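You operate a simulated robot arm through the tools that you are given. There is no shell and no other tool. Be economical: measure what you need, move in short steps, check, and stop when the job is done.

Carry out the task below with a simulated robot arm. There is one attempt and no reset: what you move stays moved.

JOB
Put the brown block from the top of the crate bench on top of the blue box and the teal block on top of the tape roll.

Only the result counts: the job must be done as asked and must still hold three seconds after the hand-in. Knocking over, shifting, dropping, spilling or breaking anything else fails it.

ROBOT AND FRAMES
A 7-joint arm with a two-finger parallel gripper, fixed in place. Base frame: the origin is at the foot of the arm, x ahead of it, y to its left, z up; the work surface is at about z = 780. Units: mm, rad, N and s.
With the tool pointing down near the work surface it reaches from about 220 to 680 mm from the base axis. Its first joint turns from -1.152 to 1.152 rad. Payload 2.4 kg.
Tool frame: the origin (TCP) lies between the finger pads and is the grasp point; the fingertips stand 30 mm ahead of it; z points along the fingers, y is the line along which they close. The gripper opens to 94 mm. The fingers are 28 mm wide and 10 mm thick; the gripper's body (50 by 96 mm) begins 55 mm behind the TCP.
Orientation is that of the tool frame in the base frame, as a unit quaternion [w, x, y, z]. With the fingers straight down and closing along the base's y, the tool's x points along the base's -x, its y along +y and its z along -z.

CONTROLS
- The arm moves only by the tool send_rows. Its argument "moves" is a list that holds one entry, the list of rows, each a list of 7 numbers: the turn, a rotation vector about the base's x, y, z in rad, then the shift along the base's x, y, z in mm, then the closure, from 0 (fully open) to 1 (shut). In form: [[[ax, ay, az, tx, ty, tz, grip], ...]]. A call has 1 to 12 rows; each row shifts and turns the commanded pose from where the row before left it. Each row takes 0.2 s and may step no farther than 50 mm and 0.15 rad from the row before; otherwise, or with a gripper value out of range, the whole call is refused. Where a pose cannot be reached the arm comes as near as it can. A force on the tool above 40 N (or 10 N above the force at the start of the call, whichever is more), or a blocked arm, ends the call early, and 0.2 s more pass. The fingers move at their own pace (about 153 mm/s each) and stop on an object; they squeeze with about 23 N. The grip force told is the motor's: it shows also when the fingers shut on nothing. Time passes only in rows, and 0.2 s behind the last, so rows that do not move let the fingers close. The reply holds the time, the measured pose of the TCP, the force on the tool along the base axes, the opening and the grip force, in the units named above and with some noise, and new pictures: "views" is both (left out), scene, wrist or none.
- Cameras (640 x 400 px; columns grow to the right, rows downward): "scene" is fixed at [54.2, 494.9, 1448.5]; the picture's right is [-0.48, -0.88, 0.00], its down [-0.55, 0.30, -0.78] and it looks along [0.69, -0.38, -0.62] (base axes); focal length 359 px, centre (320, 200). "wrist" rides on the gripper at [-37, 0, -58] in the tool frame; the picture's right is [0.00, -1.00, 0.00], its down [0.97, 0.00, -0.24] and it looks along [0.24, 0.00, 0.97] (tool axes); focal length 218 px, centre (320, 200).
- point_at(camera, pixels): there is no depth. For up to 12 entries [column, row, z] of the newest picture of that camera ("zoom" is the newest enlarged one), the place [x, y] in the base frame at which the ray of that pixel passes the height z, good to about 2 mm, but the place of the scene camera against the robot may be out by one fixed shift of up to 12 mm in any direction. No time passes.
- enlarge(camera, box): a new picture of the part [left, top, right, bottom] of that camera's present view, enlarged. No time passes.
- hand_in(): hands the job in; it is judged then, once.

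Go step by step. Measure first, check grasps and placings, and put right what went wrong. The budget is 60 turns and 120 pictures, counting those below and the enlarged ones. Unless the task says otherwise, let go and move clear before handing in, and close with one line.

The tools are called after ">>>" by a JSON object that holds its "method" and its "body". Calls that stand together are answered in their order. send_rows: Moves the arm, as the interface text tells. Its arguments: {"type":"object","properties":{"moves":{"type":"array"},"views":{"type":"string","enum":["both","scene","wrist","none"]}},"required":["moves"]} The other tools are called the same way: point_at (camera, pixels) gives the place at which the rays of pixels pass given heights; enlarge (camera, box) takes an enlarged picture of a part of a camera's view; hand_in () hands the job in.

At the start:

```text
clock: 0.0
eef_pos: [410.1, 135.0, 1109.5]
orientation: [0.0, 0.001, 1.0, 0.0]
contact_force: [0.5, -0.2, 0.5]
gripper_width: 93.8
grip_force: 0.0
```

scene: 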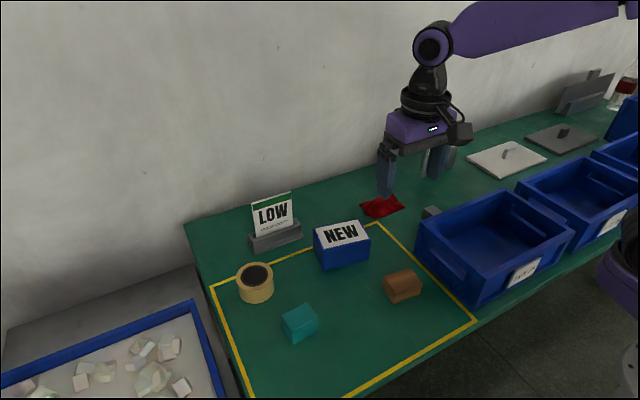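
wrist: 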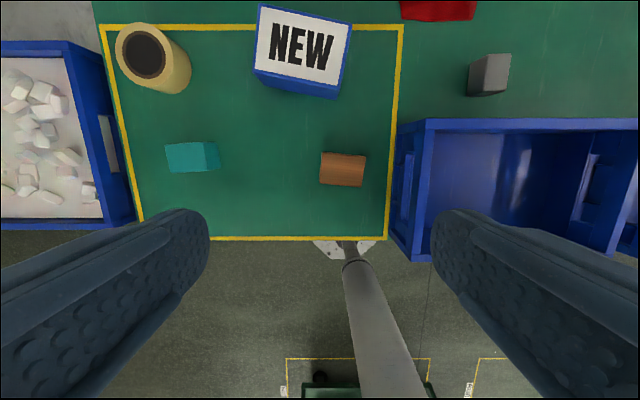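

The pictures show the brown block (wrist 343,169), the blue NEW box (300,48), the teal block (193,157) and the tape roll (150,58). I'll enlarge both views and measure.

>>> {"method": "enlarge", "body": {"camera": "wrist", "box": [90, 0, 410, 200]}}

>>> {"method": "enlarge", "body": {"camera": "scene", "box": [200, 180, 520, 380]}}

>>> {"method": "point_at", "body": {"camera": "wrist", "pixels": [[343, 169, 800], [193, 157, 800], [300, 48, 840], [145, 54, 830], [320, 153, 810], [366, 155, 810], [363, 187, 780], [319, 183, 780], [103, 28, 780], [403, 26, 780]]}}

```text
2.00 times, centred on (250, 100) of wrist
```

zoom: 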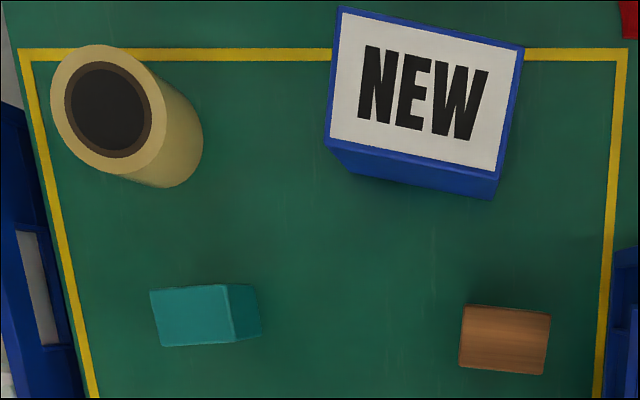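

```text
2.00 times, centred on (360, 280) of scene
```

zoom: 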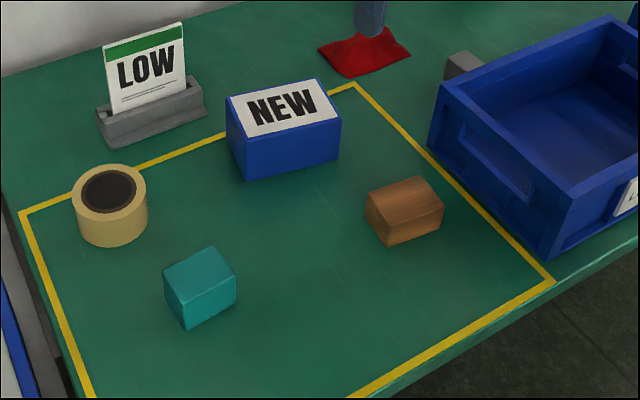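

```text
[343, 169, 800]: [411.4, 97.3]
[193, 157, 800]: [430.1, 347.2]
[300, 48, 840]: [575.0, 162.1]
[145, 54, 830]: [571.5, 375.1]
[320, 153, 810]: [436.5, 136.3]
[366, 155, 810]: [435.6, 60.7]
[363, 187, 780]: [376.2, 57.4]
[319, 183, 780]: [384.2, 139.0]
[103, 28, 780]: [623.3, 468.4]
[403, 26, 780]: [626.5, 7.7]
```

The brown block's shape is unclear, so I'll enlarge more.

>>> {"method": "enlarge", "body": {"camera": "scene", "box": [370, 255, 434, 315]}}

>>> {"method": "enlarge", "body": {"camera": "scene", "box": [220, 250, 332, 350]}}

```text
6.67 times, centred on (402, 285) of scene
```

zoom: 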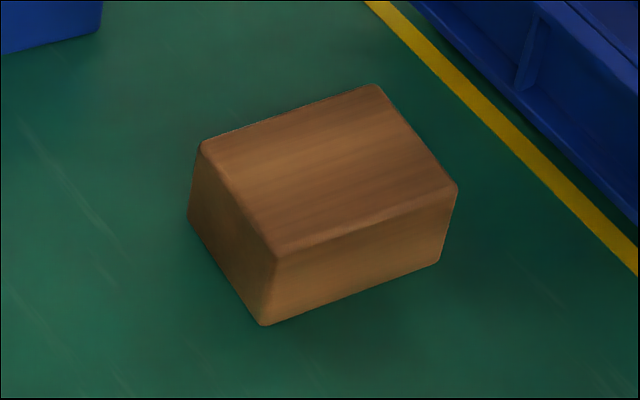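

```text
4.00 times, centred on (276, 300) of scene
```

zoom: 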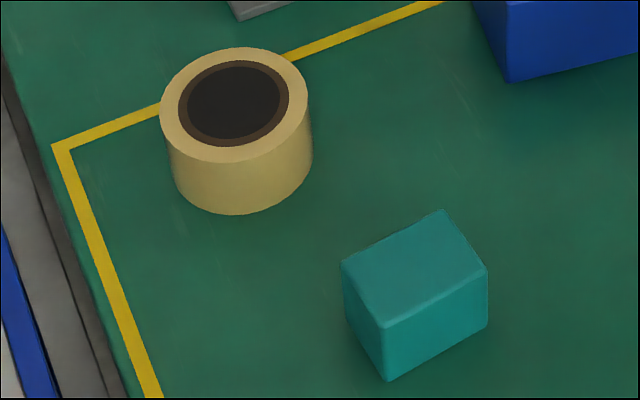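

Both are plain boxes. I'll move above the brown block to measure it closely.

>>> {"method": "send_rows", "body": {"moves": [[[0, 0, 0, 0, -12, -40, 0], [0, 0, 0, 0, -12, -40, 0], [0, 0, 0, 0, -12, -40, 0], [0, 0, 0, 0, 0, -40, 0], [0, 0, 0, 0, 0, 0, 0]]], "views": "wrist"}}

>>> {"method": "enlarge", "body": {"camera": "wrist", "box": [220, 100, 420, 225]}}

```text
clock: 1.2
eef_pos: [411.3, 98.8, 950.9]
orientation: [0.001, 0.0, 1.0, -0.001]
contact_force: [0.1, -0.3, -0.9]
gripper_width: 94.0
grip_force: 0.0
```

wrist: 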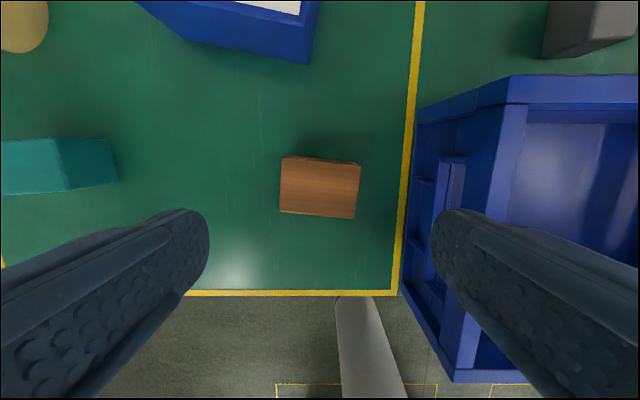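

```text
3.20 times, centred on (320, 162) of wrist
```

zoom: 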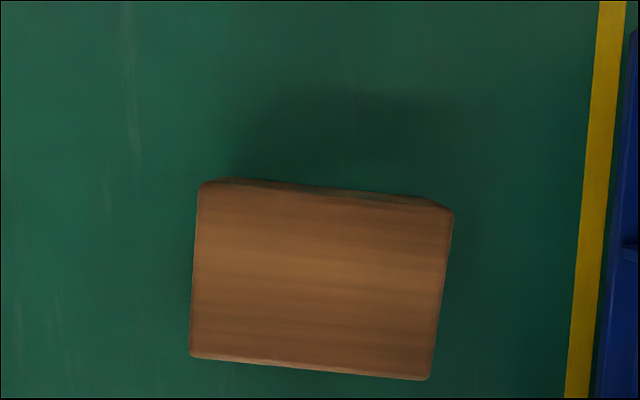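

The brown block is about 68 mm along y and turned slightly. I'll work out its height by comparing top corners against base corners at trial heights.

>>> {"method": "point_at", "body": {"camera": "scene", "pixels": [[393.75, 303.9, 780], [395.5, 293.7, 810], [395.5, 293.7, 820], [395.5, 293.7, 830], [420, 294.2, 780], [422.5, 283, 810], [422.5, 283, 820], [422.5, 283, 830]]}}

>>> {"method": "point_at", "body": {"camera": "zoom", "pixels": [[198, 184, 810], [453, 212, 810], [430, 380, 810], [190, 356, 810], [198, 184, 825], [453, 212, 825], [430, 380, 825], [190, 356, 825], [232, 177, 780], [428, 200, 780]]}}

```text
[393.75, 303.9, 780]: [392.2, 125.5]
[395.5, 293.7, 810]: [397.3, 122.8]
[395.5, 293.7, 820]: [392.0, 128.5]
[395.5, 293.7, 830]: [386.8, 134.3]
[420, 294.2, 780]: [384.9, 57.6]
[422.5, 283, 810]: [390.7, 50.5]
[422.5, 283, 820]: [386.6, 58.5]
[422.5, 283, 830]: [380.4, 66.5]
```

```text
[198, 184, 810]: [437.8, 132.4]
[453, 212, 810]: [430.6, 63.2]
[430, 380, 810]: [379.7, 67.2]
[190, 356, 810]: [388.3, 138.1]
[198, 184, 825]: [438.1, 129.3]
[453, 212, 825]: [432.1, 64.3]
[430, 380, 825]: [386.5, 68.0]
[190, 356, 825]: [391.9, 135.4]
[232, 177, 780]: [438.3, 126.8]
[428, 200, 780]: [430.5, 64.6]
```

Top is at z≈820, centre about (411, 99.5), about 67×47 mm, turned about -0.1 rad. I'll turn to match and go down to TCP z≈815.

>>> {"method": "send_rows", "body": {"moves": [[[0, 0, -0.1, 0, 0.7, -30, 0], [0, 0, 0, 0, 0, -40, 0], [0, 0, 0, 0, 0, -30, 0], [0, 0, 0, 0, 0, -20, 0], [0, 0, 0, 0, 0, -15, 0], [0, 0, 0, 0, 0, 0, 0]]], "views": "both"}}

```text
clock: 2.6
eef_pos: [409.9, 98.7, 815.4]
orientation: [0.0, 0.05, 0.999, 0.0]
contact_force: [0.1, -0.3, 0.3]
gripper_width: 93.9
grip_force: 0.1
```

scene: 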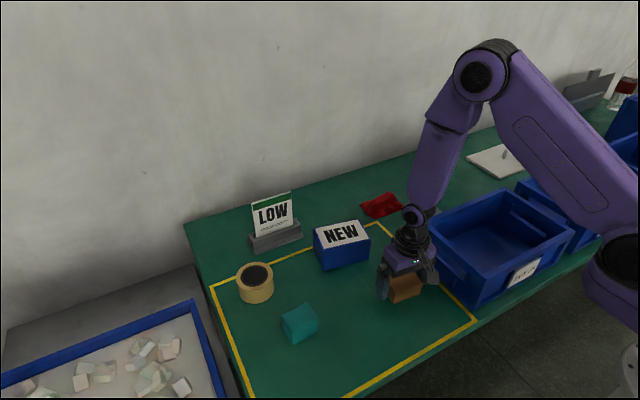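
wrist: 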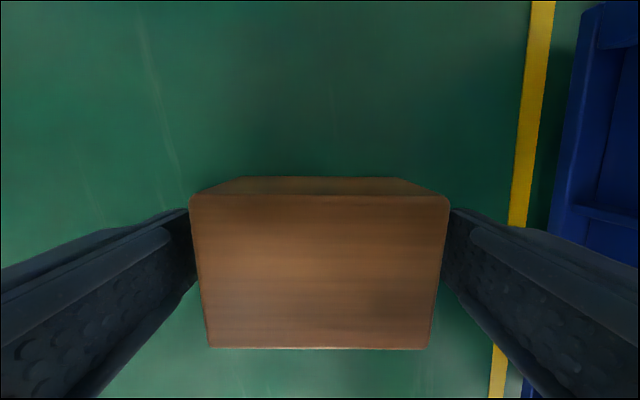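

The block (190–450) sits squarely between the fingers. I'll close, then lift.

>>> {"method": "send_rows", "body": {"moves": [[[0, 0, 0, 0, 0, 0, 1], [0, 0, 0, 0, 0, 0, 1], [0, 0, 0, 0, 0, 0, 1], [0, 0, 0, 0, 0, 20, 1], [0, 0, 0, 0, 0, 40, 1], [0, 0, 0, 0, 0, 40, 1], [0, 0, 0, 0, 0, 40, 1], [0, 0, 0, 0, 0, 0, 1]]], "views": "both"}}

>>> {"method": "enlarge", "body": {"camera": "scene", "box": [290, 200, 418, 280]}}

```text
clock: 4.4
eef_pos: [412.0, 99.3, 954.9]
orientation: [0.0, 0.051, 0.999, 0.0]
contact_force: [0.3, 0.3, 0.4]
gripper_width: 0.0
grip_force: 22.9
```

scene: 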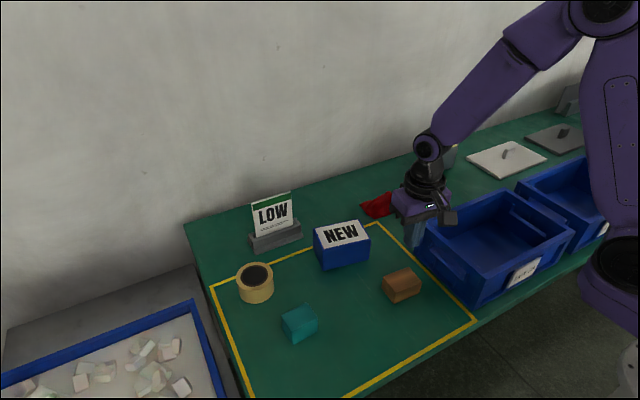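
wrist: 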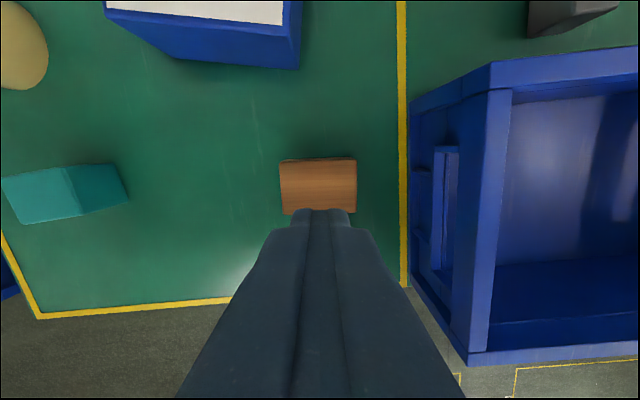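

```text
5.00 times, centred on (354, 240) of scene
```

zoom: 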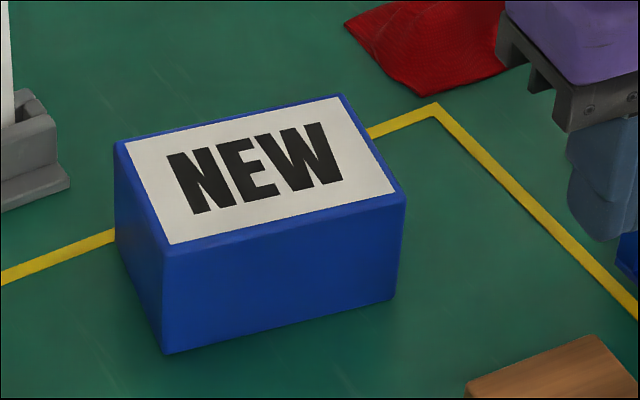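

The fingers read 0.0 mm, and the scene shows the brown block still on the table at (402,285), so the grasp slipped or missed. I'll go back down, close, and check the width before lifting.

>>> {"method": "send_rows", "body": {"moves": [[[0, 0, 0, 0, 0, 0, 0], [0, 0, 0, 0, 0, 0, 0], [0, 0, 0, 0, 0, -40, 0], [0, 0, 0, 0, 0, -40, 0], [0, 0, 0, 0, 0, -40, 0], [0, 0, 0, 0, 0, -20, 0], [0, 0, 0, 0, 0, -1, 0], [0, 0, 0, 0, 0, 0, 0.5], [0, 0, 0, 0, 0, 0, 1], [0, 0, 0, 0, 0, 0, 1]]], "views": "both"}}

>>> {"method": "enlarge", "body": {"camera": "scene", "box": [350, 220, 478, 320]}}

```text
clock: 6.6
eef_pos: [409.6, 99.8, 814.1]
orientation: [0.0, 0.05, 0.999, 0.0]
contact_force: [-0.3, 0.2, 0.4]
gripper_width: 74.4
grip_force: 22.9
```

scene: 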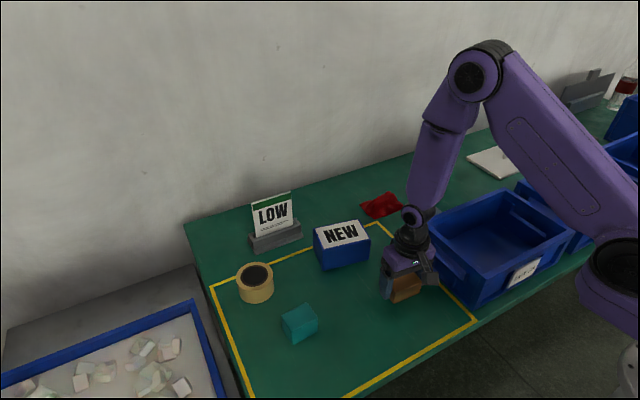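
wrist: 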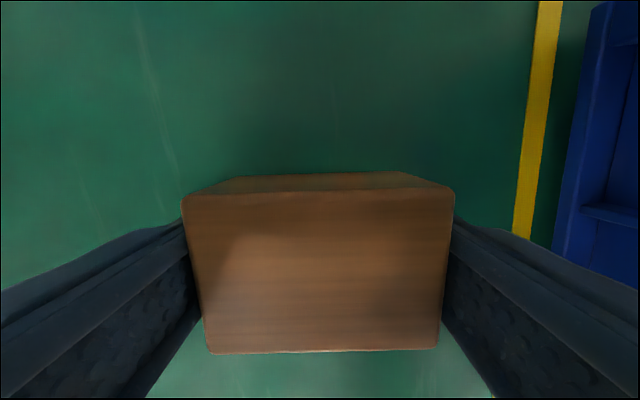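

```text
4.00 times, centred on (414, 270) of scene
```

zoom: 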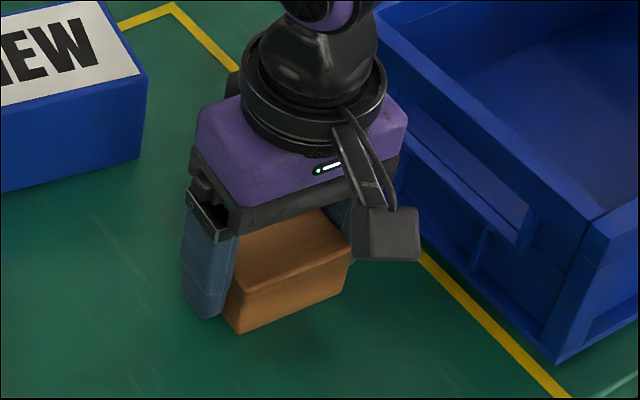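

The fingers now hold at 74.4 mm with 22.9 N. I'll lift slowly to see whether it comes up.

>>> {"method": "send_rows", "body": {"moves": [[[0, 0, 0, 0, 0, 3, 1], [0, 0, 0, 0, 0, 4, 1], [0, 0, 0, 0, 0, 5, 1]]], "views": "both"}}

>>> {"method": "enlarge", "body": {"camera": "scene", "box": [350, 220, 478, 320]}}

```text
clock: 7.4
eef_pos: [411.2, 99.9, 826.9]
orientation: [0.0, 0.051, 0.999, -0.001]
contact_force: [-0.7, 0.5, -0.4]
gripper_width: 74.5
grip_force: 22.9
```

scene: 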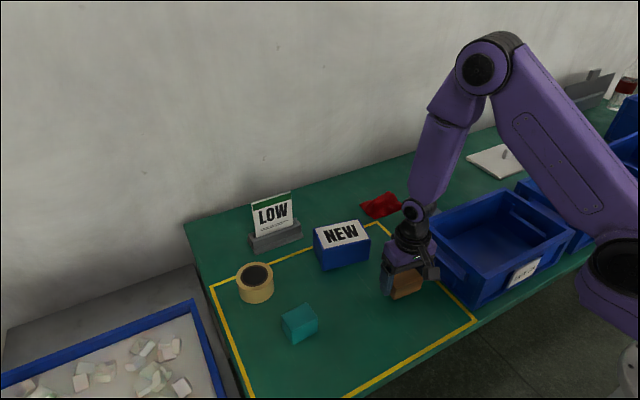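
wrist: 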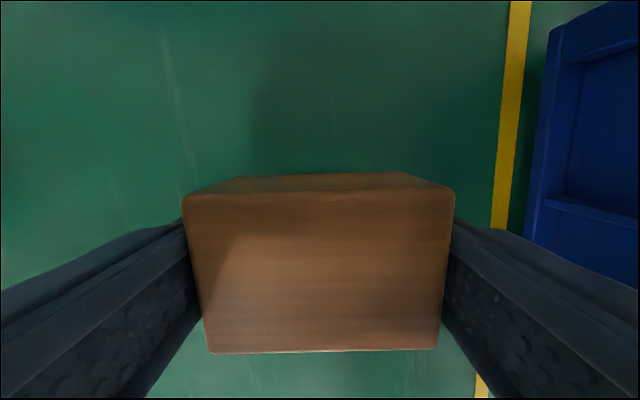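

```text
4.00 times, centred on (414, 270) of scene
```

zoom: 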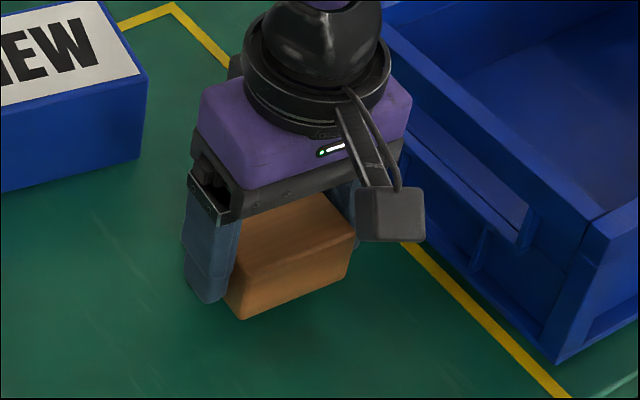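

The block comes up with the gripper (wrist view keeps it at 182–455, the lines behind moved). I'll keep lifting gently and measure the blue box.

>>> {"method": "send_rows", "body": {"moves": [[[0, 0, 0, 0, 0, 6, 1], [0, 0, 0, 0, 0, 8, 1], [0, 0, 0, 0, 0, 10, 1], [0, 0, 0, 0, 0, 12, 1], [0, 0, 0, 0, 0, 12, 1], [0, 0, 0, 0, 0, 12, 1], [0, 0, 0, 0, 0, 12, 1], [0, 0, 0, 0, 0, 12, 1], [0, 0, 0, 0, 0, 10, 1], [0, 0, 0, 0, 0, 8, 1], [0, 0, 0, 0, 0, 4, 1]]], "views": "both"}}

>>> {"method": "point_at", "body": {"camera": "scene", "pixels": [[323.4, 270.8, 780], [323, 249.2, 840], [323, 249.2, 850], [323, 249.2, 860], [369.6, 259.8, 780], [371, 241, 840], [371, 241, 850], [371, 241, 860]]}}

```text
clock: 9.8
eef_pos: [410.0, 100.2, 933.6]
orientation: [0.0, 0.051, 0.999, 0.0]
contact_force: [0.3, -1.0, -1.6]
gripper_width: 73.9
grip_force: 22.8
```

scene: 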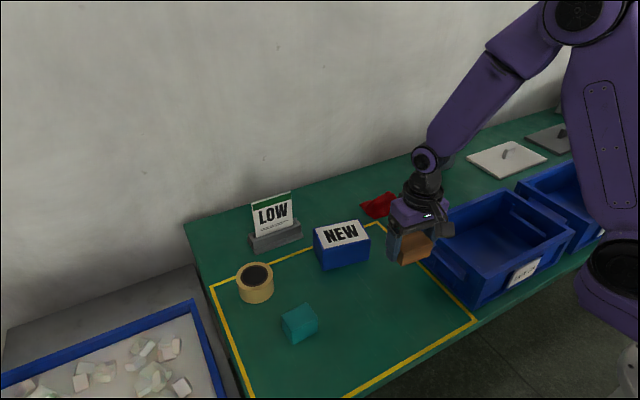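
wrist: 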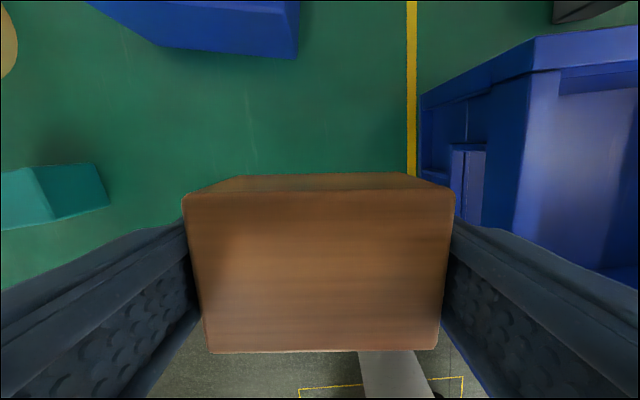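

```text
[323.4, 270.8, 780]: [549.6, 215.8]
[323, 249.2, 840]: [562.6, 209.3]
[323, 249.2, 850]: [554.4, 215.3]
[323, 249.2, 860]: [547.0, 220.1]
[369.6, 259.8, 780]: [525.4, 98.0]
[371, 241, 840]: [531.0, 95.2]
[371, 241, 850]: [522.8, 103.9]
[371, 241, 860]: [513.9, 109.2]
```

The blue box top is at z≈848, centred around (573,159), turned about -0.25 rad. I'll carry the block over it gently, at a clear height.

>>> {"method": "send_rows", "body": {"moves": [[[0, 0, -0.01, 6, 2, 4, 1], [0, 0, -0.01, 12, 4, 6, 1], [0, 0, -0.015, 16, 6, 6, 1], [0, 0, -0.015, 18, 7, 6, 1], [0, 0, -0.015, 18, 7, 3, 1], [0, 0, -0.015, 18, 7, 0, 1], [0, 0, -0.015, 18, 7, 0, 1], [0, 0, -0.015, 18, 6, 0, 1], [0, 0, -0.015, 16, 5, 0, 1], [0, 0, -0.015, 12, 4, 0, 1], [0, 0, -0.01, 8, 3, 0, 1], [0, 0, 0, 3, 1, 0, 1]]], "views": "both"}}

>>> {"method": "enlarge", "body": {"camera": "scene", "box": [270, 170, 430, 290]}}

```text
clock: 12.4
eef_pos: [573.9, 159.8, 957.7]
orientation: [-0.001, 0.126, 0.992, 0.0]
contact_force: [0.2, 0.5, -0.7]
gripper_width: 74.0
grip_force: 23.3
```

scene: 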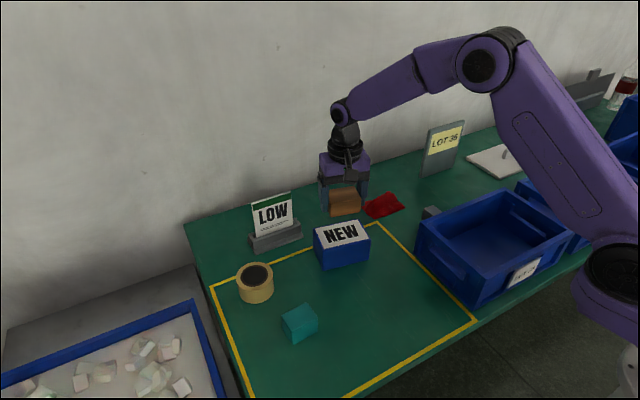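
wrist: 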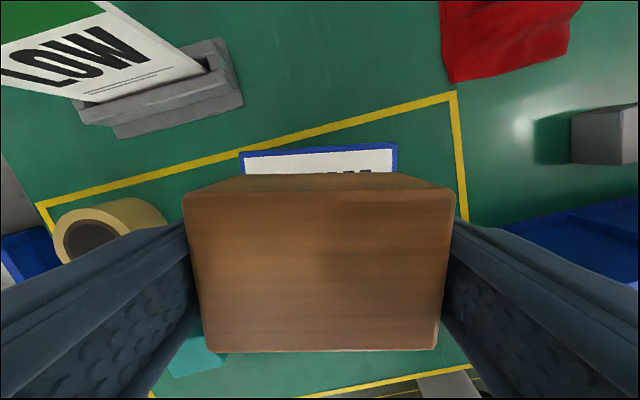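

```text
3.33 times, centred on (350, 230) of scene
```

zoom: 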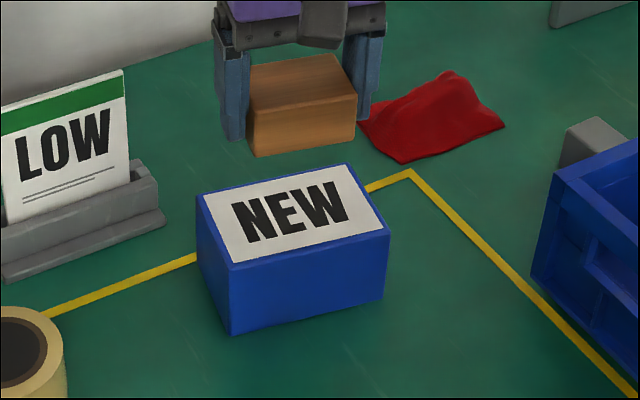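

The box's far edge shows at wrist (240,153)–(396,143), so the box sits nearly under the block. I'll measure that edge.

>>> {"method": "point_at", "body": {"camera": "wrist", "pixels": [[240, 153, 848], [396, 143, 848]]}}

>>> {"method": "point_at", "body": {"camera": "zoom", "pixels": [[197, 197, 848], [346, 164, 848], [389, 230, 848], [232, 265, 848]]}}

```text
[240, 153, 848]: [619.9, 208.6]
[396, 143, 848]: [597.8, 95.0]
```

```text
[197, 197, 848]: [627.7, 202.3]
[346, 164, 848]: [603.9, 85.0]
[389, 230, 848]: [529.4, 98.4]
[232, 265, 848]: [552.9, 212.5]
```

After correcting the scene camera's shift, the box centre is at about (571.5,157.6) with angle -0.19. I'll nudge into place and go down close to the box top.

>>> {"method": "send_rows", "body": {"moves": [[[0, 0, 0.03, -1, -1, -4, 1], [0, 0, 0.03, -1, -1, -8, 1], [0, 0, 0, 0, 0, -12, 1], [0, 0, 0, 0, 0, -14, 1], [0, 0, 0, 0, 0, -14, 1], [0, 0, 0, 0, 0, -10, 1], [0, 0, 0, 0, 0, -6, 1], [0, 0, 0, 0, 0, -2, 1]]], "views": "scene"}}

>>> {"method": "enlarge", "body": {"camera": "scene", "box": [300, 190, 396, 280]}}

```text
clock: 14.2
eef_pos: [570.8, 157.3, 889.0]
orientation: [-0.001, 0.096, 0.995, 0.0]
contact_force: [-0.5, 0.0, -0.7]
gripper_width: 74.1
grip_force: 23.0
```

scene: 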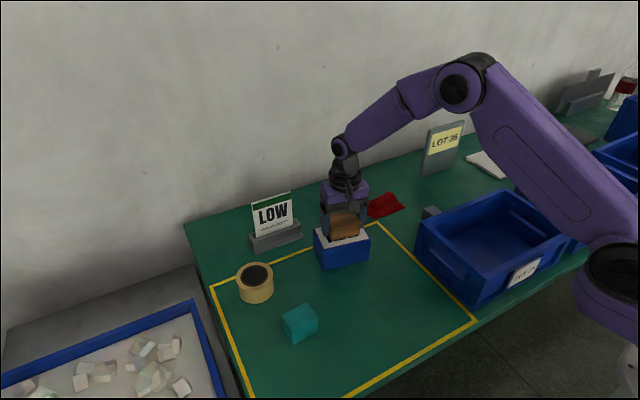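

```text
4.44 times, centred on (348, 235) of scene
```

zoom: 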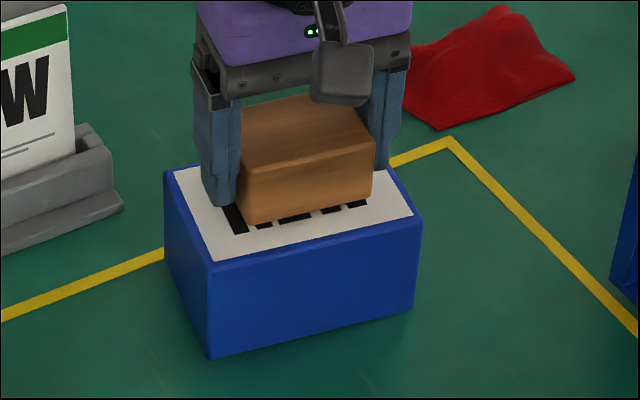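

The block is just above the centre of the box top. I'll lower it in small steps and watch the force.

>>> {"method": "send_rows", "body": {"moves": [[[0, 0, 0, 0, 0, -2, 1], [0, 0, 0, 0, 0, -2, 1], [0, 0, 0, 0, 0, -1, 1], [0, 0, 0, 0, 0, 0, 1]]], "views": "none"}}

>>> {"method": "enlarge", "body": {"camera": "scene", "box": [300, 190, 396, 280]}}

```text
clock: 15.2
eef_pos: [571.6, 156.8, 883.7]
orientation: [0.0, 0.095, 0.995, 0.0]
contact_force: [-3.4, -0.7, 10.8]
gripper_width: 74.0
grip_force: 23.0
```

```text
4.44 times, centred on (348, 235) of scene
```

zoom: 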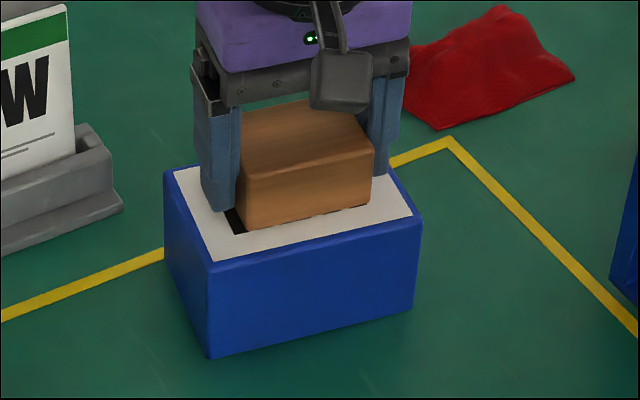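

Contact shows 10.8 N upward and the block rests flat. I'll open and rise straight up.

>>> {"method": "send_rows", "body": {"moves": [[[0, 0, 0, 0, 0, 1, 0.1], [0, 0, 0, 0, 0, 0, 0], [0, 0, 0, 0, 0, 0, 0], [0, 0, 0, 0, 0, 10, 0], [0, 0, 0, 0, 0, 30, 0], [0, 0, 0, 0, 0, 40, 0], [0, 0, 0, 0, 0, 40, 0], [0, 0, 0, 0, 0, 0, 0]]], "views": "both"}}

>>> {"method": "enlarge", "body": {"camera": "scene", "box": [300, 190, 396, 280]}}

```text
clock: 17.0
eef_pos: [571.4, 158.7, 1003.6]
orientation: [0.001, 0.095, 0.995, 0.0]
contact_force: [1.0, 0.8, 0.2]
gripper_width: 94.0
grip_force: 0.0
```

scene: 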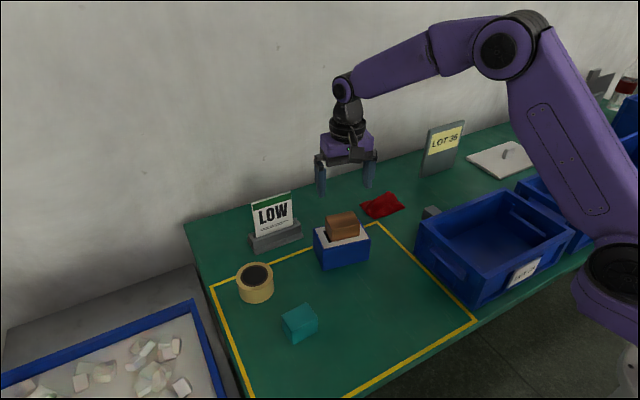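
wrist: 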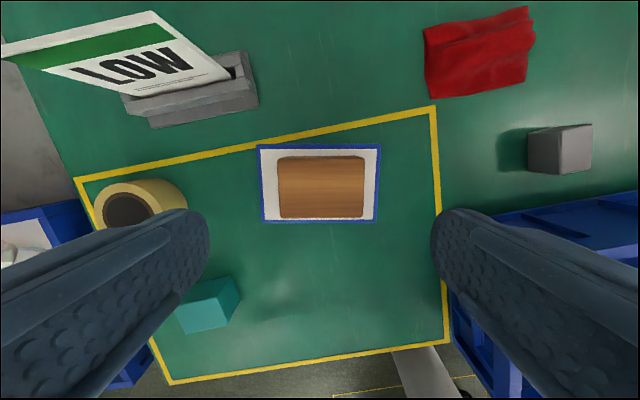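

```text
4.44 times, centred on (348, 235) of scene
```

zoom: 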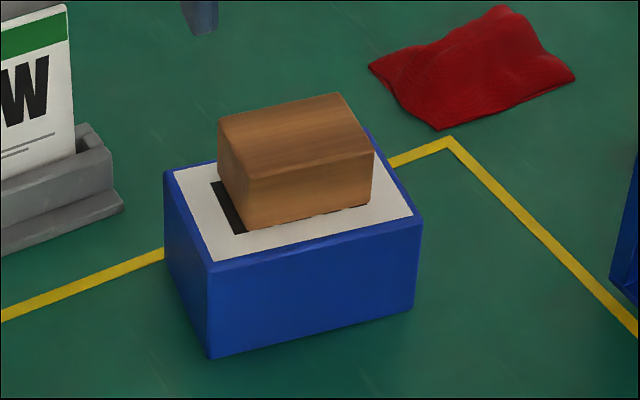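

The brown block sits squarely on the blue box. Next I'll move above the teal block, staying high, and return the turn to zero.

>>> {"method": "send_rows", "body": {"moves": [[[0, 0, 0.04, -30, 35, 0, 0], [0, 0, 0.05, -30, 35, 0, 0], [0, 0, 0.05, -30, 35, 0, 0], [0, 0, 0.05, -30, 35, 0, 0], [0, 0, 0, -21, 35, -25, 0], [0, 0, 0, 0, 0, -25, 0], [0, 0, 0, 0, 0, 0, 0]]], "views": "wrist"}}

>>> {"method": "enlarge", "body": {"camera": "wrist", "box": [220, 100, 420, 225]}}

```text
clock: 18.6
eef_pos: [431.1, 333.1, 950.8]
orientation: [-0.001, 0.001, 1.0, 0.0]
contact_force: [0.5, -0.9, -0.2]
gripper_width: 94.0
grip_force: 0.1
```

wrist: 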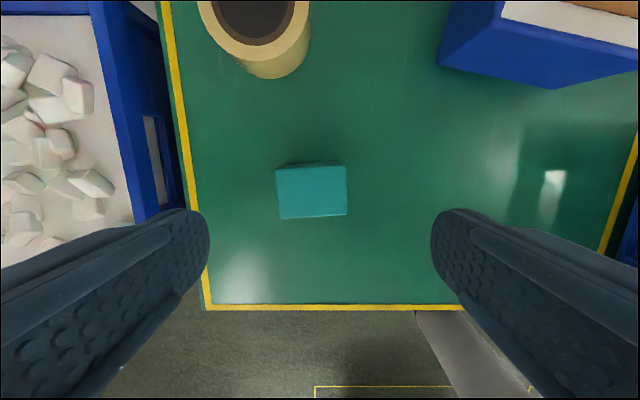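

```text
3.20 times, centred on (320, 162) of wrist
```

zoom: 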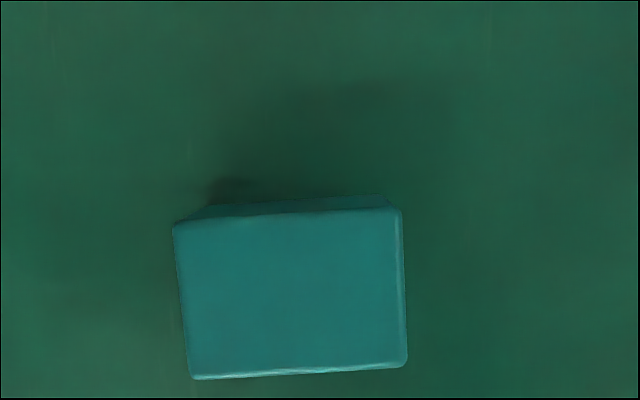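

The teal block is at wrist (275–347, 165–218), turned slightly the other way. I'll measure its corners and height.

>>> {"method": "point_at", "body": {"camera": "zoom", "pixels": [[173, 226, 820], [400, 208, 820], [408, 364, 820], [192, 379, 820], [173, 226, 830], [400, 208, 830], [408, 364, 830], [192, 379, 830]]}}

>>> {"method": "point_at", "body": {"camera": "scene", "pixels": [[293, 345.3, 780], [292.2, 331.8, 820], [292.2, 331.8, 830], [317.8, 331.5, 780], [317.7, 318.5, 820], [317.7, 318.5, 830]]}}

>>> {"method": "point_at", "body": {"camera": "wrist", "pixels": [[256, 8, 830], [256, 8, 840]]}}

```text
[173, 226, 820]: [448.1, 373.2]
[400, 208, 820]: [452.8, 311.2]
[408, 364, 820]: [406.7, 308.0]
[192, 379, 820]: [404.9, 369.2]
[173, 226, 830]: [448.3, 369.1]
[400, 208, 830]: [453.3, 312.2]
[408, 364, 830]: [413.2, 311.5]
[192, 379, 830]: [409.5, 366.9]
```

```text
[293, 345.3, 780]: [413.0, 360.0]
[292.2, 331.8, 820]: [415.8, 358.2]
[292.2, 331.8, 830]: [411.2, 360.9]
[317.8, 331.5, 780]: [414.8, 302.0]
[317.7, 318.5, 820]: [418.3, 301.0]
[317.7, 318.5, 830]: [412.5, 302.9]
```

```text
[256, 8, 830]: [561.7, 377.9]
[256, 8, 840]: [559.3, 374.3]
```

Teal top is at z≈826, centre (430,340), about 59×43 mm, turned about +0.07. I'll go down around it.

>>> {"method": "send_rows", "body": {"moves": [[[0, 0, 0.07, -1, 7, -30, 0], [0, 0, 0, 0, 0, -40, 0], [0, 0, 0, 0, 0, -30, 0], [0, 0, 0, 0, 0, -20, 0], [0, 0, 0, 0, 0, -16, 0], [0, 0, 0, 0, 0, 0, 0]]], "views": "both"}}

```text
clock: 20.0
eef_pos: [429.4, 338.1, 816.8]
orientation: [-0.001, -0.035, 0.999, 0.0]
contact_force: [-0.2, 0.0, 0.1]
gripper_width: 94.2
grip_force: 0.1
```

scene: 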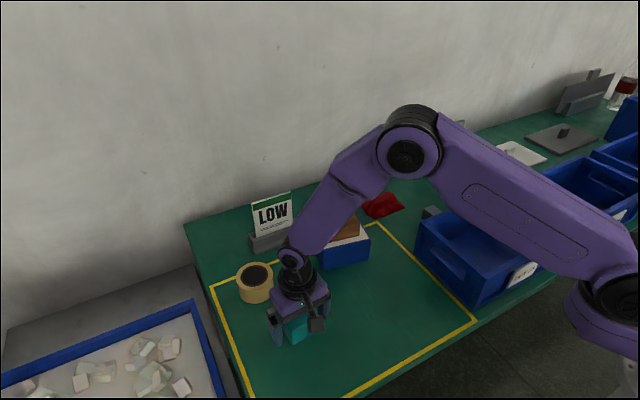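
wrist: 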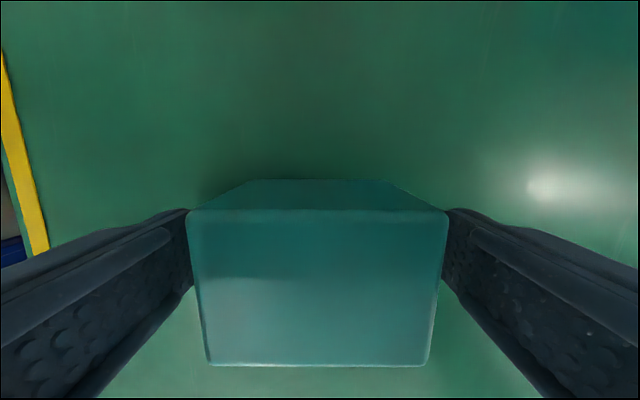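

The teal block is squarely between the fingers. I'll close, wait, and lift gently.

>>> {"method": "send_rows", "body": {"moves": [[[0, 0, 0, 0, 0, -2, 0.3], [0, 0, 0, 0, 0, 0, 0.7], [0, 0, 0, 0, 0, 0, 1], [0, 0, 0, 0, 0, 0, 1], [0, 0, 0, 0, 0, 3, 1], [0, 0, 0, 0, 0, 5, 1], [0, 0, 0, 0, 0, 8, 1], [0, 0, 0, 0, 0, 10, 1], [0, 0, 0, 0, 0, 10, 1], [0, 0, 0, 0, 0, 8, 1], [0, 0, 0, 0, 0, 4, 1]]], "views": "both"}}

>>> {"method": "enlarge", "body": {"camera": "scene", "box": [220, 230, 348, 350]}}

```text
clock: 22.4
eef_pos: [430.0, 339.7, 864.0]
orientation: [-0.001, -0.035, 0.999, -0.001]
contact_force: [0.8, -0.4, -0.8]
gripper_width: 63.8
grip_force: 23.5
```

scene: 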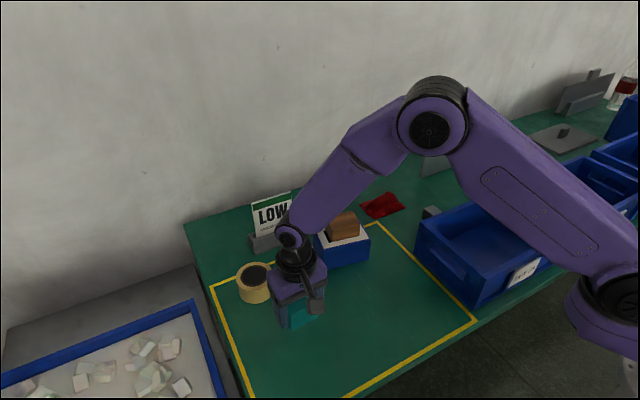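
wrist: 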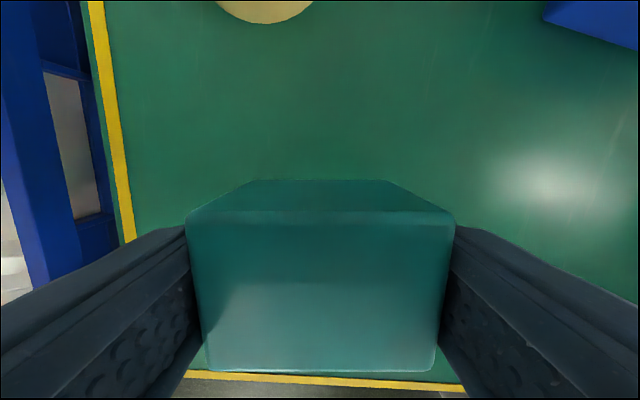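

```text
3.33 times, centred on (284, 290) of scene
```

zoom: 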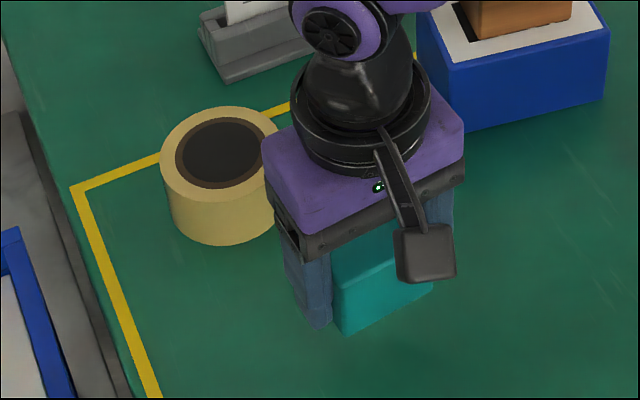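

The teal block is held (63.8 mm). I'll raise it further, then measure the tape roll from the wrist view.

>>> {"method": "send_rows", "body": {"moves": [[[0, 0, 0, 0, 0, 5, 1], [0, 0, 0, 0, 3, 10, 1], [0, 0, 0, 5, 4, 14, 1], [0, 0, 0, 8, 4, 16, 1], [0, 0, 0, 10, 4, 16, 1], [0, 0, 0, 10, 4, 16, 1], [0, 0, 0, 5, 4, 14, 1], [0, 0, 0, 2, 3, 10, 1], [0, 0, 0, 0, 0, 5, 1], [0, 0, 0, 0, 0, 0, 1]]], "views": "both"}}

>>> {"method": "enlarge", "body": {"camera": "scene", "box": [220, 250, 300, 310]}}

>>> {"method": "enlarge", "body": {"camera": "wrist", "box": [220, 0, 412, 120]}}

```text
clock: 24.6
eef_pos: [469.9, 363.2, 968.6]
orientation: [0.0, -0.034, 0.999, 0.0]
contact_force: [0.6, -0.4, -1.1]
gripper_width: 64.2
grip_force: 23.5
```

scene: 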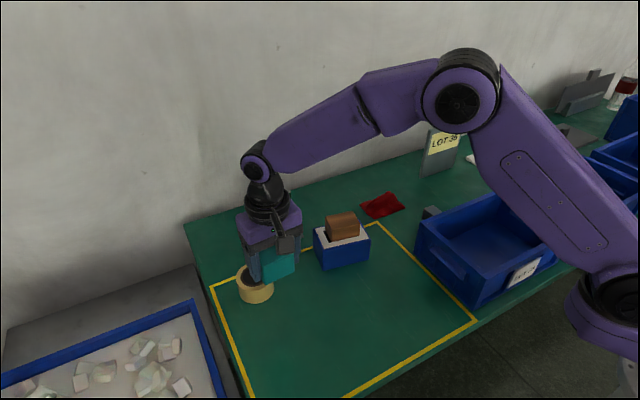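
wrist: 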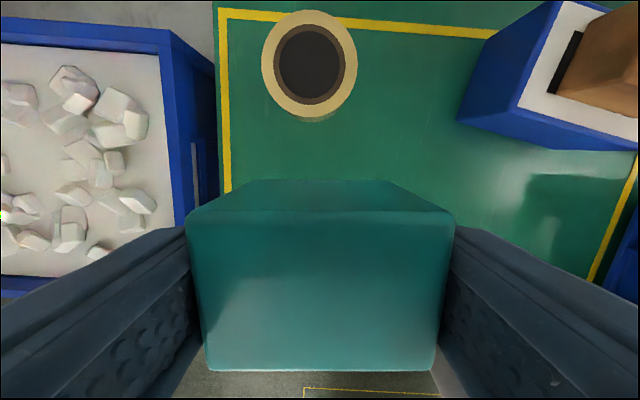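

```text
6.67 times, centred on (260, 280) of scene
```

zoom: 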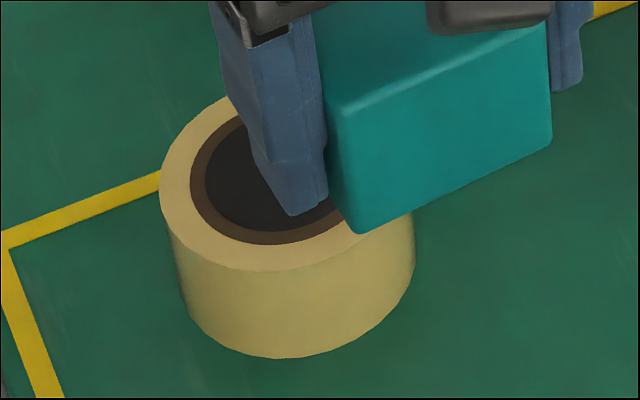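

```text
3.33 times, centred on (316, 60) of wrist
```

zoom: 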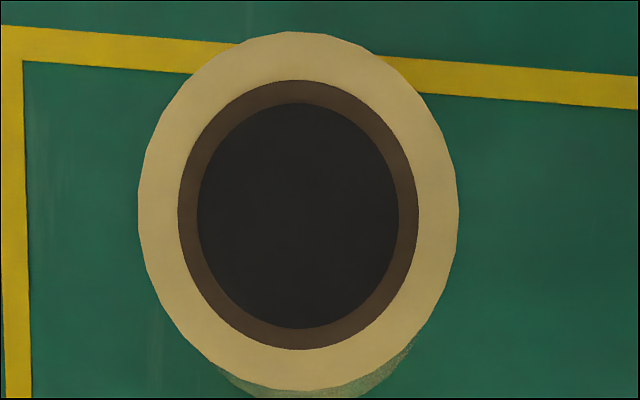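

The roll's top ring is clear in the zoom (138–459 × 32–390). I'll measure its centre, width and height.

>>> {"method": "point_at", "body": {"camera": "zoom", "pixels": [[138, 212, 820], [459, 212, 820], [297, 32, 820], [297, 390, 820], [138, 212, 835], [459, 212, 835], [297, 32, 835], [297, 390, 835], [198, 215, 828], [400, 215, 828]]}}

>>> {"method": "point_at", "body": {"camera": "scene", "pixels": [[253.5, 303.7, 780], [253.5, 290.5, 815], [253.5, 290.5, 825], [253.5, 290.5, 835]]}}

```text
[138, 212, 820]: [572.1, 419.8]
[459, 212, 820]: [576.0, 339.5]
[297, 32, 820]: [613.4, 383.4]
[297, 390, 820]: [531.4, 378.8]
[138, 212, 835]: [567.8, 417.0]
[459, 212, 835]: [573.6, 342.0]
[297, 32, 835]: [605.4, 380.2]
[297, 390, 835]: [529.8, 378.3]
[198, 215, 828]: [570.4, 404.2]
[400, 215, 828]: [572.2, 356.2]
```

```text
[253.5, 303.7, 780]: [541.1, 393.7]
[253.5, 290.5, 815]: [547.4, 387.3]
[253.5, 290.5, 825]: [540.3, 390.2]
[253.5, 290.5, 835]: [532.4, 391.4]
```

The roll top is at z≈825, centred at (571,380), with an outer diameter of about 79 mm and a hole of about 49 mm. The 64×43 block will span it if centred. I'll carry it over, staying high.

>>> {"method": "send_rows", "body": {"moves": [[[0, 0, 0, 4, 1, 0, 1], [0, 0, 0, 8, 1.5, 0, 1], [0, 0, 0, 12, 2, 0, 1], [0, 0, 0, 14, 2, 0, 1], [0, 0, 0, 14, 2, 0, 1], [0, 0, 0, 14, 2, -2, 1], [0, 0, 0, 12, 2, -6, 1], [0, 0, 0, 10, 2, -10, 1], [0, 0, 0, 7, 1, -12, 1], [0, 0, 0, 4, 1, -12, 1], [0, 0, 0, 0, 0, -10, 1], [0, 0, 0, 0, 0, -4, 1]]], "views": "both"}}

>>> {"method": "enlarge", "body": {"camera": "scene", "box": [200, 190, 328, 310]}}

```text
clock: 27.2
eef_pos: [569.2, 381.6, 913.1]
orientation: [0.0, -0.034, 0.999, 0.001]
contact_force: [0.1, 0.3, -0.9]
gripper_width: 63.9
grip_force: 22.9
```

scene: 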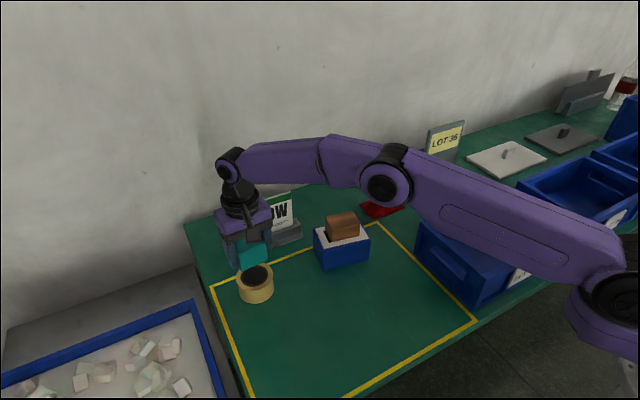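
wrist: 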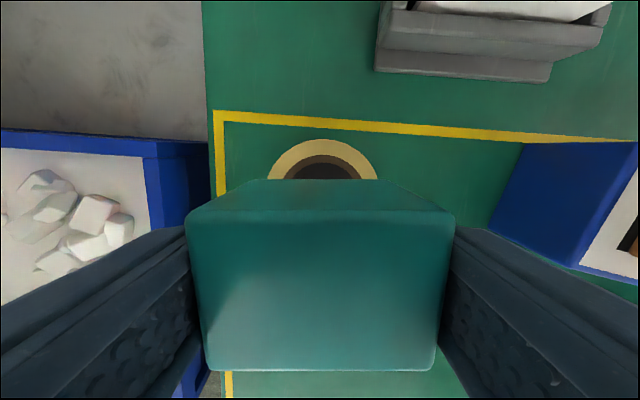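

```text
3.33 times, centred on (264, 250) of scene
```

zoom: 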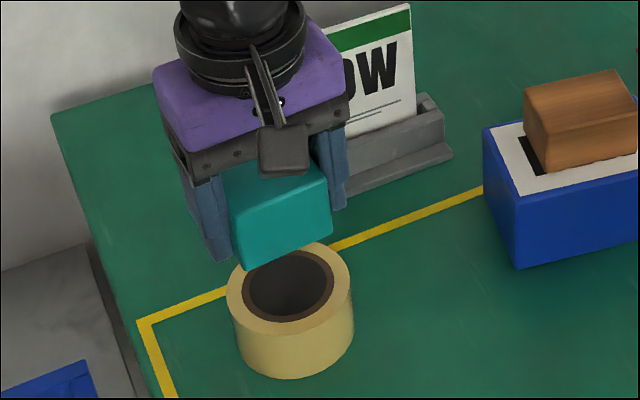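

I'll check the roll's far edge (322,140) and its sides against my centre estimate, and check the sign holder's clearance.

>>> {"method": "point_at", "body": {"camera": "wrist", "pixels": [[322, 140, 825], [268, 178, 825], [377, 178, 825], [375, 72, 780], [550, 82, 780], [380, 5, 860]]}}

```text
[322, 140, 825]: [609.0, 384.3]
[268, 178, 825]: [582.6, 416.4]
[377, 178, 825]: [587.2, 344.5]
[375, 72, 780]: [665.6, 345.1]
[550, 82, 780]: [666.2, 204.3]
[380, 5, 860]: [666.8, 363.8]
```

The centre is confirmed near (570,380.5), and the sign holder is about 95 mm away. I'll nudge slightly and lower to just above the roll.

>>> {"method": "send_rows", "body": {"moves": [[[0, 0, 0, -1, -1, -5, 1], [0, 0, 0, 0, 0, -10, 1], [0, 0, 0, 0, 0, -12, 1], [0, 0, 0, 0, 0, -10, 1], [0, 0, 0, 0, 0, -6, 1], [0, 0, 0, 0, 0, -3, 1], [0, 0, 0, 0, 0, 0, 1]]], "views": "scene"}}

>>> {"method": "enlarge", "body": {"camera": "scene", "box": [210, 230, 306, 310]}}

```text
clock: 28.8
eef_pos: [567.6, 380.5, 867.1]
orientation: [0.0, -0.035, 0.999, 0.0]
contact_force: [-0.4, 0.4, -1.0]
gripper_width: 64.0
grip_force: 22.8
```

scene: 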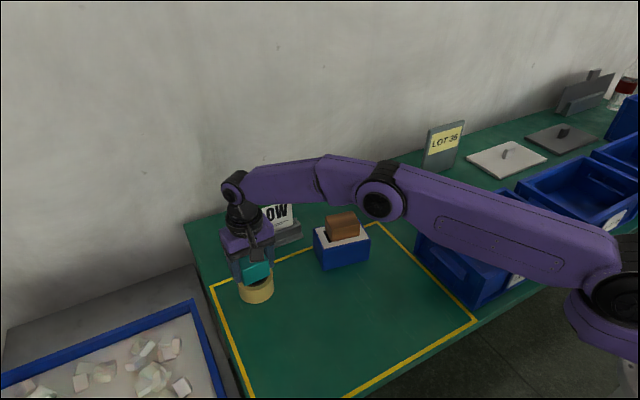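

```text
5.00 times, centred on (258, 270) of scene
```

zoom: 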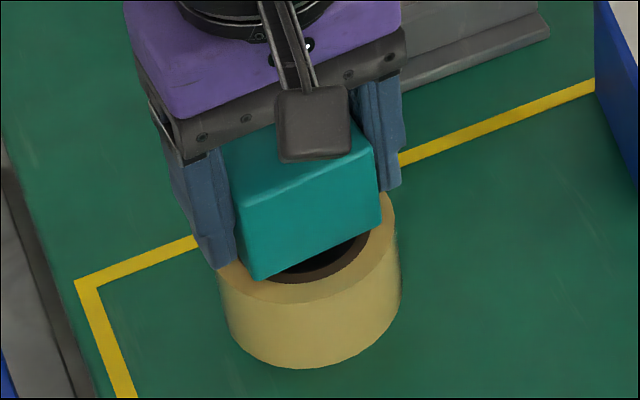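

The block is aligned just over the ring. I'll lower it in small steps until contact.

>>> {"method": "send_rows", "body": {"moves": [[[0, 0, 0, 0, 0, -2, 1], [0, 0, 0, 0, 0, -2, 1], [0, 0, 0, 0, 0, -1, 1], [0, 0, 0, 0, 0, 0, 1]]], "views": "none"}}

>>> {"method": "enlarge", "body": {"camera": "scene", "box": [210, 230, 306, 310]}}

```text
clock: 29.8
eef_pos: [567.8, 380.5, 862.0]
orientation: [0.0, -0.035, 0.999, 0.001]
contact_force: [-0.1, 0.8, -1.0]
gripper_width: 63.8
grip_force: 22.9
```

```text
5.00 times, centred on (258, 270) of scene
```

zoom: 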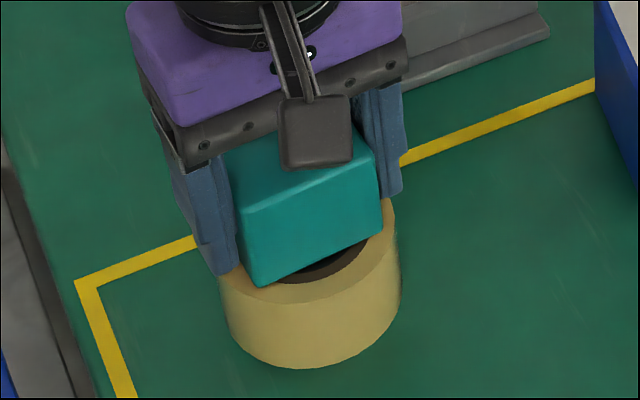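

No contact yet (force about zero), so I'll keep lowering in 1 mm steps.

>>> {"method": "send_rows", "body": {"moves": [[[0, 0, 0, 0, 0, -1, 1], [0, 0, 0, 0, 0, -1, 1], [0, 0, 0, 0, 0, 0, 1]]], "views": "none"}}

```text
clock: 30.6
eef_pos: [567.9, 381.0, 859.9]
orientation: [0.0, -0.035, 0.999, -0.001]
contact_force: [-1.0, -0.1, -1.3]
gripper_width: 63.9
grip_force: 22.7
```

>>> {"method": "send_rows", "body": {"moves": [[[0, 0, 0, 0, 0, -1, 1], [0, 0, 0, 0, 0, -1, 1], [0, 0, 0, 0, 0, 0, 1]]], "views": "none"}}

>>> {"method": "enlarge", "body": {"camera": "scene", "box": [210, 230, 306, 310]}}

```text
clock: 31.4
eef_pos: [568.1, 381.0, 860.0]
orientation: [0.002, -0.033, 0.999, 0.001]
contact_force: [-3.1, -3.1, 15.1]
gripper_width: 64.4
grip_force: 22.7
```

```text
5.00 times, centred on (258, 270) of scene
```

zoom: 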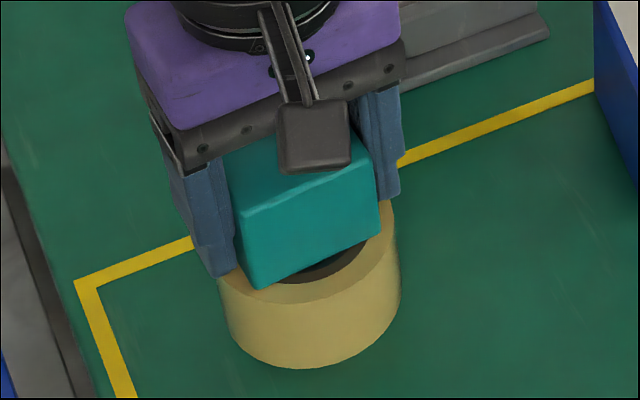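

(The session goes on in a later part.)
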